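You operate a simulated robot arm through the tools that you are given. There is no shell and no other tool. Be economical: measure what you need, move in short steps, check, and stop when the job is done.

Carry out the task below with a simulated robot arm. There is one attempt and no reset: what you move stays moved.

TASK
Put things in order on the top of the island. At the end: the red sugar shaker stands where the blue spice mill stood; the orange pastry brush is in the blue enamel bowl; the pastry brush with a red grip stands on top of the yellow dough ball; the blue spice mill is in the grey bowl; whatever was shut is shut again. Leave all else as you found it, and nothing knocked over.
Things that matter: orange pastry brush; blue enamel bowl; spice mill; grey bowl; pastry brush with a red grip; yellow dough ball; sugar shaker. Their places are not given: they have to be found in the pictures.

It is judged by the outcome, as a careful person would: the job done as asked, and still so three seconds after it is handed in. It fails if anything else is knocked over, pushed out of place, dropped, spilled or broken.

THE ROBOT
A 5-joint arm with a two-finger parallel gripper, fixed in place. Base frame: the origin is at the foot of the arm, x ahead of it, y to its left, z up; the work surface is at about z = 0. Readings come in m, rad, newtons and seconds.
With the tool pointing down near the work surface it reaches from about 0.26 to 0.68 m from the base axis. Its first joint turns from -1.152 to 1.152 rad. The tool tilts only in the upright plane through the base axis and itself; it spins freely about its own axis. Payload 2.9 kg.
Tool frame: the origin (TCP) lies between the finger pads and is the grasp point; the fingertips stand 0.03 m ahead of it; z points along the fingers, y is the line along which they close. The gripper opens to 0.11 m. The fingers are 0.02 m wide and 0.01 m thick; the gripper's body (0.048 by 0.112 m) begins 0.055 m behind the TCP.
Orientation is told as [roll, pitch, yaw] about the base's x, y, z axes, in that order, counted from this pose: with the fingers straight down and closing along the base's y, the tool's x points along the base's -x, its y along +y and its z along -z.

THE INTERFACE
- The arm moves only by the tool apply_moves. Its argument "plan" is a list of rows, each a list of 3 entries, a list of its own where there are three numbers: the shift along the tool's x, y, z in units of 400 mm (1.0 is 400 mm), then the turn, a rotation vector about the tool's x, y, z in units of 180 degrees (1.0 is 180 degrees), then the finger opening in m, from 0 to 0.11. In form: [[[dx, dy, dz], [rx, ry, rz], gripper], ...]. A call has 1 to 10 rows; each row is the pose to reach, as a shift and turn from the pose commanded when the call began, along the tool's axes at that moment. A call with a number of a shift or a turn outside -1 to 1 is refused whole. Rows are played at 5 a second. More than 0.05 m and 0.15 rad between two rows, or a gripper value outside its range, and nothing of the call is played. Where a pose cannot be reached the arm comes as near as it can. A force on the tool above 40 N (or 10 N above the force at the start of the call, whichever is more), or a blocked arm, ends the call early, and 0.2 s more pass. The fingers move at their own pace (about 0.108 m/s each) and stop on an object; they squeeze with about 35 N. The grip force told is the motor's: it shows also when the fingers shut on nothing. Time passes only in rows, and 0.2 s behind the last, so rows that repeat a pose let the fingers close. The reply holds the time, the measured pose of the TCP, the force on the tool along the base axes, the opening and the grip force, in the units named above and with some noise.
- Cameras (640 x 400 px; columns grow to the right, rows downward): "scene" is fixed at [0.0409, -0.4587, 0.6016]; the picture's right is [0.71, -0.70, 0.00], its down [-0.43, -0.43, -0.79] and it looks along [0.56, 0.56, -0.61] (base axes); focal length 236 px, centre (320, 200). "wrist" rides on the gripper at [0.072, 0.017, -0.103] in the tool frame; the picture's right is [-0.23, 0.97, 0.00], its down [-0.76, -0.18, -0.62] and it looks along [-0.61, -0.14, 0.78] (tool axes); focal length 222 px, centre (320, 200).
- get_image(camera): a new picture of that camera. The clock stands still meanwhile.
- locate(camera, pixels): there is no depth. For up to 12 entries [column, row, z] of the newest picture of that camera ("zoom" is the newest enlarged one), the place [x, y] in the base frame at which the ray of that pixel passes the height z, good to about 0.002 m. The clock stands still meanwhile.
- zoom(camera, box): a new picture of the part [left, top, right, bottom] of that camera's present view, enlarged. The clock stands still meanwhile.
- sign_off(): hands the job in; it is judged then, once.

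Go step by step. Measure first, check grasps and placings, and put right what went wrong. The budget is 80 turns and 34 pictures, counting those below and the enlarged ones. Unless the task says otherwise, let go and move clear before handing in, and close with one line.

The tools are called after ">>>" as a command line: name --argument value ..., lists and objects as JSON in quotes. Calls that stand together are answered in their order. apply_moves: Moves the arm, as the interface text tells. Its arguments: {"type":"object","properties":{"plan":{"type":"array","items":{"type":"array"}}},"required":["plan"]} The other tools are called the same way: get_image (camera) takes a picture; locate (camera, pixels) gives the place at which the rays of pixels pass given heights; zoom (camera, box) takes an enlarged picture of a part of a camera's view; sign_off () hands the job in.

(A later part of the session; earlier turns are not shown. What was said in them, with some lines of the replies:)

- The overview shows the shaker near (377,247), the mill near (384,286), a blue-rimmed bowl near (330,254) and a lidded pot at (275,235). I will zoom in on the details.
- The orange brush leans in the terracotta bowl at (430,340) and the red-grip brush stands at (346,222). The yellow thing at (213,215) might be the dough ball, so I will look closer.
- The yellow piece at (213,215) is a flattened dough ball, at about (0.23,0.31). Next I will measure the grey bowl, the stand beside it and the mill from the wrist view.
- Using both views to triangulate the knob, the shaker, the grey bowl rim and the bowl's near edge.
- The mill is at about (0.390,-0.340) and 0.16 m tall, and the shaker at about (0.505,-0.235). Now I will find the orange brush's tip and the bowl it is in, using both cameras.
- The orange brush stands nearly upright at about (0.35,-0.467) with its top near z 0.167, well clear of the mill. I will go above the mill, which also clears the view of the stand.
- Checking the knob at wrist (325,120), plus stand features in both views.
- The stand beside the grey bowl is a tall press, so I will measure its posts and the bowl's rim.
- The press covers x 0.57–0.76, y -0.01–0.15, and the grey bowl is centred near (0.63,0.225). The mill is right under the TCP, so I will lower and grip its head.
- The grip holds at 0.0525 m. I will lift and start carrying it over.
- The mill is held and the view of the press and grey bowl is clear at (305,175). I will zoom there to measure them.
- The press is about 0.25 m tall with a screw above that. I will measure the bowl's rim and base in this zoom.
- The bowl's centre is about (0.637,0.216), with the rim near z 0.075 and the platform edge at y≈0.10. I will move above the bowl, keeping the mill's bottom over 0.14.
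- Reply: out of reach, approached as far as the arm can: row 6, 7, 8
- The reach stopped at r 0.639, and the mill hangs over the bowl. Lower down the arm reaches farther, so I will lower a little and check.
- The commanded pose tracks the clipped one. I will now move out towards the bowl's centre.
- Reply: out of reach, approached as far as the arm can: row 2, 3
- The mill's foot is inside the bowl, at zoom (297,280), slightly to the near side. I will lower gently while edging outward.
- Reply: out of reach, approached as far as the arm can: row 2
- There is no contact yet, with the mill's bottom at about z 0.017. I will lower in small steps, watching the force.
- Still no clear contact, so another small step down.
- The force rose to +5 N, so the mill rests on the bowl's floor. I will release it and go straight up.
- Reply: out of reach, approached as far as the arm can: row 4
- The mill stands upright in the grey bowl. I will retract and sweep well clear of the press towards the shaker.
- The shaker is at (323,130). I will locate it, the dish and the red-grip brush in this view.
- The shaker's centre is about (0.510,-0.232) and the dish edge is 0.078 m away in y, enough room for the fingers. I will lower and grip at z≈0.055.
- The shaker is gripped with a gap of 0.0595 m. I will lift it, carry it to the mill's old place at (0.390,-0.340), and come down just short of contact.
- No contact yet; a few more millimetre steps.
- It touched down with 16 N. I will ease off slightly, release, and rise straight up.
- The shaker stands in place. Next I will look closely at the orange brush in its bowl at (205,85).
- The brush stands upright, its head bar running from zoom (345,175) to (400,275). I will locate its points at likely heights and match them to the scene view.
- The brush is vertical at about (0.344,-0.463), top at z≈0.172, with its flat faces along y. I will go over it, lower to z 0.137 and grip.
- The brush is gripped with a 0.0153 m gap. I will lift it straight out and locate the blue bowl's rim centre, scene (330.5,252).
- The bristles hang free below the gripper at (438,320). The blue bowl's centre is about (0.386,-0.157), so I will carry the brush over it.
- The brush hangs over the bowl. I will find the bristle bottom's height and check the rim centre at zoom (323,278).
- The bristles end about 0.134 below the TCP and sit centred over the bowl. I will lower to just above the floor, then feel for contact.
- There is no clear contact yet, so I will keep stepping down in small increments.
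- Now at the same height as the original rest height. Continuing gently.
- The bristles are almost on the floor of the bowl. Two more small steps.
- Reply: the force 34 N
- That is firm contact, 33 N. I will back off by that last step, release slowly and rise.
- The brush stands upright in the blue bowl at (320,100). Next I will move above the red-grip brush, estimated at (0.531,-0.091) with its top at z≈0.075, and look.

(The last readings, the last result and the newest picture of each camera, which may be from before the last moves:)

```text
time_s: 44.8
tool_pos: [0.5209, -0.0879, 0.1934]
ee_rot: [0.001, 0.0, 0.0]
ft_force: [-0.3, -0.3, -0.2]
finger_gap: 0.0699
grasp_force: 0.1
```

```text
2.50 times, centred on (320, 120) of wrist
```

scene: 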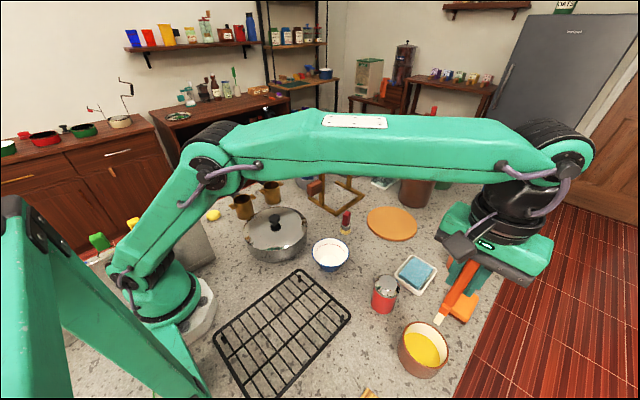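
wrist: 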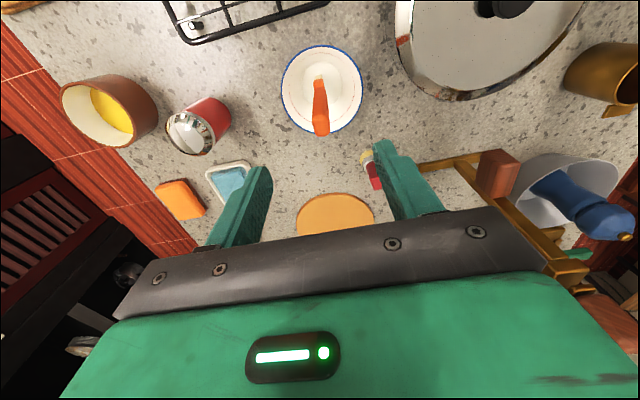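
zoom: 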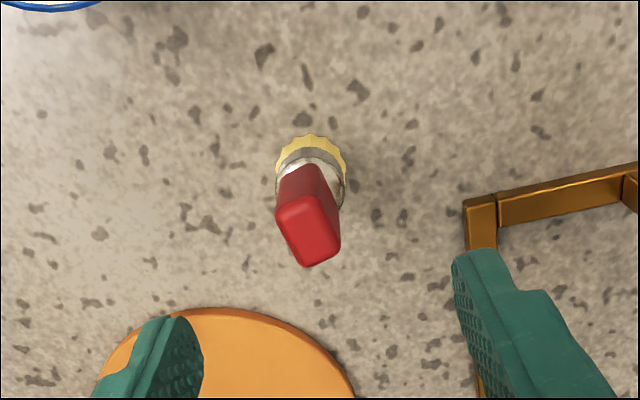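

The handle's top face has corners near zoom (278,212), (322,198), (340,247) and (306,266). I will locate them for position and orientation.

>>> locate --camera "zoom" --pixels '[[278, 212, 0.075], [320, 198, 0.075], [340, 245, 0.075], [304, 266, 0.075], [310, 231, 0.075], [310, 231, 0.065], [276, 172, 0.01], [346, 172, 0.01], [312, 135, 0.0], [469, 205, 0.01]]'

```text
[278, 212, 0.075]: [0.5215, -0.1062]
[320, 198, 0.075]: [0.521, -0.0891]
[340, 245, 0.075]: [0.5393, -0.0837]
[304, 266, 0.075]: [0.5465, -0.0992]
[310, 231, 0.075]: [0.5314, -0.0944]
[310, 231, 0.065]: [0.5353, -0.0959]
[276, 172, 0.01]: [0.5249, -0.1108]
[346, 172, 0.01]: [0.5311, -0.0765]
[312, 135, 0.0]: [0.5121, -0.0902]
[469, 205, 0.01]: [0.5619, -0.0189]
```

The handle's centre is about (0.531,-0.094) and its long side is turned 16° from x, so I will yaw to match. I will grip at TCP z≈0.064, keeping the tips above the ferrule.

>>> apply_moves --plan '[[[-0.01, -0.004, 0], [0, 0, -0.03], 0.07], [[-0.02, -0.008, 0], [0, 0, -0.06], 0.07], [[-0.026, -0.011, 0], [0, 0, -0.089], 0.07], [[-0.026, -0.011, 0.1], [0, 0, -0.089], 0.07], [[-0.026, -0.011, 0.2], [0, 0, -0.089], 0.07], [[-0.026, -0.011, 0.29], [0, 0, -0.089], 0.07], [[-0.026, -0.011, 0.325], [0, 0, -0.089], 0.07], [[-0.026, -0.011, 0.325], [0, 0, -0.089], 0.07]]'

>>> apply_moves --plan '[[[0, 0, 0], [0, 0, 0], 0.03], [[0, 0, 0], [0, 0, 0], 0.0], [[0, 0, 0], [0, 0, 0], 0.0], [[0, 0, 0], [0, 0, 0], 0.0]]'

```text
time_s: 46.6
tool_pos: [0.5308, -0.0917, 0.0624]
ee_rot: [0.002, 0.001, 0.28]
ft_force: [0.0, 0.1, 0.1]
finger_gap: 0.0701
grasp_force: 0.1
```

```text
time_s: 47.6
tool_pos: [0.5322, -0.0926, 0.0655]
ee_rot: [-0.001, -0.006, 0.28]
ft_force: [2.0, 0.6, 20.9]
finger_gap: 0.0191
grasp_force: 34.6
```

It is gripped at 0.019 m, with some upward force, perhaps the tips touching the ferrule. I will lift slowly and check.

>>> apply_moves --plan '[[[0, 0, -0.01], [0, 0, 0], 0.0], [[0, 0, -0.04], [0, 0, 0], 0.0], [[0, 0, -0.1], [0, 0, 0], 0.0], [[0, 0, -0.2], [0, 0, 0], 0.0], [[0, 0, -0.3], [0, 0, 0], 0.0], [[0, 0, -0.35], [0, 0, 0], 0.0], [[0, 0, -0.35], [0, 0, 0], 0.0]]'

>>> get_image --camera "scene"

```text
time_s: 49.2
tool_pos: [0.5299, -0.0923, 0.204]
ee_rot: [0.001, 0.0, 0.28]
ft_force: [0.2, 0.6, -0.7]
finger_gap: 0.0189
grasp_force: 34.7
```

```text
5 pictures are left
```

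scene: 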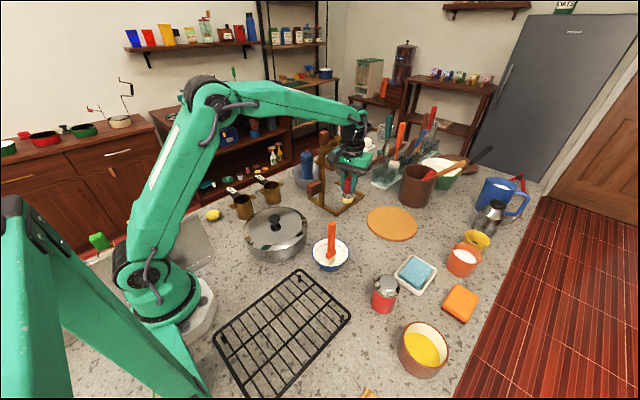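

The brush is held at (347,195) and all else looks undisturbed. Now I will measure the dough ball at (213,215).

>>> locate --camera "scene" --pixels '[[213.4, 213.8, 0.02], [213.4, 213.8, 0.03], [213.4, 213.8, 0.04], [206.1, 215.5, 0.015], [220.6, 214.5, 0.015], [213.4, 220.7, 0.0], [214, 210, 0.025], [243, 222, 0.0]]'

```text
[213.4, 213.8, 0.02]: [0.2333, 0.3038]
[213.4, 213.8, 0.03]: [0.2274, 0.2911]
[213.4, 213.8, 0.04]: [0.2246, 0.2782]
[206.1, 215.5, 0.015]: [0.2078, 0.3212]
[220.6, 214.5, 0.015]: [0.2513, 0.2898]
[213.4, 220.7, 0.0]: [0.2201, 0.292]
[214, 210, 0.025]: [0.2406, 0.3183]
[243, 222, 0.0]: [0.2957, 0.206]
```

The dough ball is about 0.053 m wide, centred near (0.231,0.303). I will carry the brush high to (0.27,0.20), from where the wrist camera sees the dough off to the side.

>>> apply_moves --plan '[[[0.02, 0.02, -0.1], [0, 0, 0], 0.0], [[0.1, 0.07, -0.18], [0, 0, 0], 0.0], [[0.19, 0.13, -0.22], [0, 0, 0], 0.0], [[0.283, 0.191, -0.24], [0, 0, 0], 0.0], [[0.306, 0.306, -0.24], [0, 0, 0], 0.0], [[0.33, 0.421, -0.24], [0, 0, 0], 0.0], [[0.353, 0.536, -0.24], [0, 0, 0], 0.0], [[0.376, 0.651, -0.24], [0, 0, 0], 0.0], [[0.4, 0.766, -0.24], [0, 0, 0], 0.0], [[0.423, 0.881, -0.24], [0, 0, 0], 0.0]]'

>>> get_image --camera "wrist"

```text
time_s: 51.4
tool_pos: [0.2701, 0.2022, 0.3007]
ee_rot: [-0.001, 0.001, 0.279]
ft_force: [1.3, 0.3, -0.9]
finger_gap: 0.0191
grasp_force: 35.3
```

```text
4 pictures are left
```

wrist: 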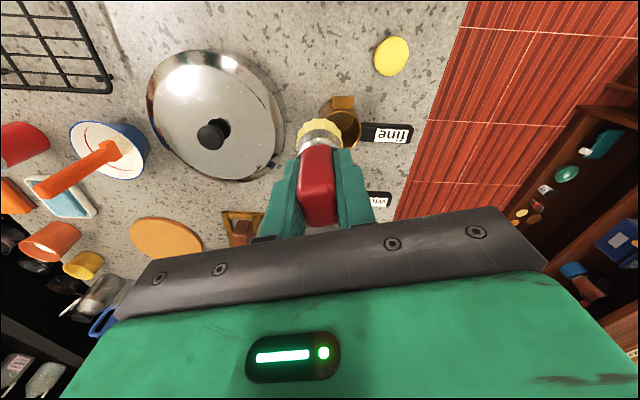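

The dough ball is at (391,56). I will locate its centre and edges here.

>>> locate --camera "wrist" --pixels '[[391, 56, 0.015], [391, 56, 0.02], [391, 56, 0.03], [374, 54, 0.015], [409, 57, 0.015], [392, 36, 0.015], [390, 76, 0.015]]'

```text
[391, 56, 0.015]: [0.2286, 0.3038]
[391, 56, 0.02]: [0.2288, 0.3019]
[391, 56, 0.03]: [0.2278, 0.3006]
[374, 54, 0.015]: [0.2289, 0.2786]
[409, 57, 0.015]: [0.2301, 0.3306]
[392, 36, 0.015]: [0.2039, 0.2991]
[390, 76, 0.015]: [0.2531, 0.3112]
```

The dough's centre is about (0.229,0.303), with its top near z 0.023. I will move over it and lower to just above.

>>> apply_moves --plan '[[[0.008, 0.09, 0], [0, 0, 0], 0.0], [[0.016, 0.18, 0], [0, 0, 0], 0.0], [[0.024, 0.27, 0], [0, 0, 0], 0.0], [[0.024, 0.27, 0.1], [0, 0, 0], 0.0], [[0.024, 0.27, 0.2], [0, 0, 0], 0.0], [[0.024, 0.27, 0.3], [0, 0, 0], 0.0], [[0.024, 0.27, 0.4], [0, 0, 0], 0.0], [[0.024, 0.27, 0.48], [0, 0, 0], 0.0], [[0.024, 0.27, 0.48], [0, 0, 0], 0.0]]'

>>> zoom --camera "scene" --box '[180, 170, 250, 240]'

```text
time_s: 53.4
tool_pos: [0.2303, 0.3007, 0.108]
ee_rot: [0.0, 0.001, 0.28]
ft_force: [-0.5, 0.9, -0.7]
finger_gap: 0.0191
grasp_force: 35.2
```

```text
5.71 times, centred on (215, 205) of scene
```

zoom: 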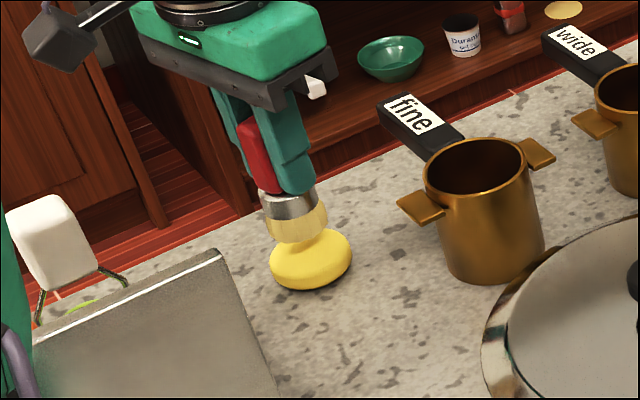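

The brush hangs over the dough and parallel to the fingers. I will check its foot at zoom (297,232) against the dough's top before lowering.

>>> locate --camera "zoom" --pixels '[[297, 233, 0.044], [297, 233, 0.038], [297, 233, 0.05], [311, 252, 0.02], [311, 252, 0.025], [311, 290, 0.0]]'

```text
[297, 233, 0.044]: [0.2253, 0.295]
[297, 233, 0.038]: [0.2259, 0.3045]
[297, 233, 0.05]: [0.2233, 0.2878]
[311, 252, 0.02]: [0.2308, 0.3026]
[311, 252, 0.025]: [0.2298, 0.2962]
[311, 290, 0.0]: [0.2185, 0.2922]
```

It is aligned to within a few millimetres. I will lower in small steps until contact.

>>> apply_moves --plan '[[[-0.005, 0.001, 0.015], [0, 0, 0], 0.0], [[-0.005, 0.001, 0.03], [0, 0, 0], 0.0], [[-0.005, 0.001, 0.03], [0, 0, 0], 0.0]]'

>>> apply_moves --plan '[[[0, 0, 0.005], [0, 0, 0], 0.0], [[0, 0, 0.008], [0, 0, 0], 0.0], [[0, 0, 0.008], [0, 0, 0], 0.0]]'

```text
time_s: 54.2
tool_pos: [0.231, 0.3018, 0.0961]
ee_rot: [-0.001, 0.0, 0.279]
ft_force: [-0.7, -0.5, 0.0]
finger_gap: 0.0193
grasp_force: 35.3
```

```text
time_s: 55.0
tool_pos: [0.2313, 0.3018, 0.0939]
ee_rot: [-0.001, -0.002, 0.278]
ft_force: [0.9, -0.5, -0.5]
finger_gap: 0.0191
grasp_force: 35.3
```

>>> apply_moves --plan '[[[0, 0, 0.003], [0, 0, 0], 0.0], [[0, 0, 0.005], [0, 0, 0], 0.0], [[0, 0, 0.005], [0, 0, 0], 0.0]]'

>>> apply_moves --plan '[[[0, 0, 0.003], [0, 0, 0], 0.0], [[0, 0, 0.005], [0, 0, 0], 0.0], [[0, 0, 0.005], [0, 0, 0], 0.0]]'

```text
time_s: 55.8
tool_pos: [0.2316, 0.3009, 0.0911]
ee_rot: [0.0, -0.001, 0.28]
ft_force: [-0.2, -0.2, -0.1]
finger_gap: 0.0191
grasp_force: 35.1
```

```text
time_s: 56.6
tool_pos: [0.2315, 0.3019, 0.0903]
ee_rot: [0.002, -0.001, 0.28]
ft_force: [-1.2, -7.8, 33.4]
finger_gap: 0.0189
grasp_force: 35.3
```

Contact came at 33 N. I will ease back a millimetre, release slowly and rise.

>>> apply_moves --plan '[[[0, 0, -0.0035], [0, 0, 0], 0.0], [[0, 0, -0.0035], [0, 0, 0], 0.0]]'

>>> apply_moves --plan '[[[0, 0, 0], [0, 0, 0], 0.025], [[0, 0, 0], [0, 0, 0], 0.035], [[0, 0, 0], [0, 0, 0], 0.05], [[0, 0, 0], [0, 0, 0], 0.06], [[0, 0, 0], [0, 0, 0], 0.06], [[0, 0, -0.05], [0, 0, 0], 0.06], [[0, 0, -0.15], [0, 0, 0], 0.06], [[0, 0, -0.27], [0, 0, 0], 0.06], [[0, 0, -0.39], [0, 0, 0], 0.06], [[0, 0, -0.5], [0, 0, 0], 0.06]]'

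>>> get_image --camera "scene"

```text
time_s: 57.2
tool_pos: [0.2319, 0.3018, 0.0895]
ee_rot: [0.002, 0.0, 0.281]
ft_force: [2.1, 0.8, 18.0]
finger_gap: 0.0188
grasp_force: 35.0
```

```text
time_s: 59.4
tool_pos: [0.2318, 0.3014, 0.29]
ee_rot: [0.0, 0.0, 0.278]
ft_force: [0.2, 0.9, 0.2]
finger_gap: 0.0597
grasp_force: 0.0
```

```text
2 pictures are left
```

scene: 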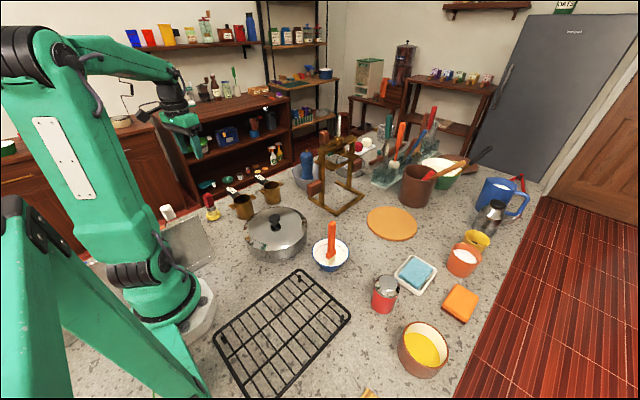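

The red-grip brush stands on the dough at (211,208), the pot was never opened, and the other three placings look right. One last close look.

>>> zoom --camera "scene" --box '[180, 170, 250, 240]'

>>> locate --camera "scene" --pixels '[[382, 313, 0.0], [383, 280, 0.095]]'

```text
5.71 times, centred on (215, 205) of scene
```

zoom: 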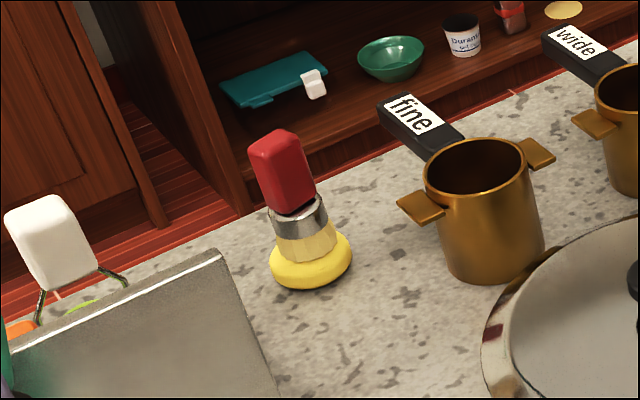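

```text
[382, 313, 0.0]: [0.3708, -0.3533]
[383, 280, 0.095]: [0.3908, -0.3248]
```

The red-grip brush stands upright on the dough and the shaker is at the mill's old place. The gripper is empty and clear, so I am handing in.

>>> sign_off

```text
The job is handed in.
```

All four items are in their asked places and standing upright, the pot stayed shut throughout, and I saw nothing else out of place in the last pictures.
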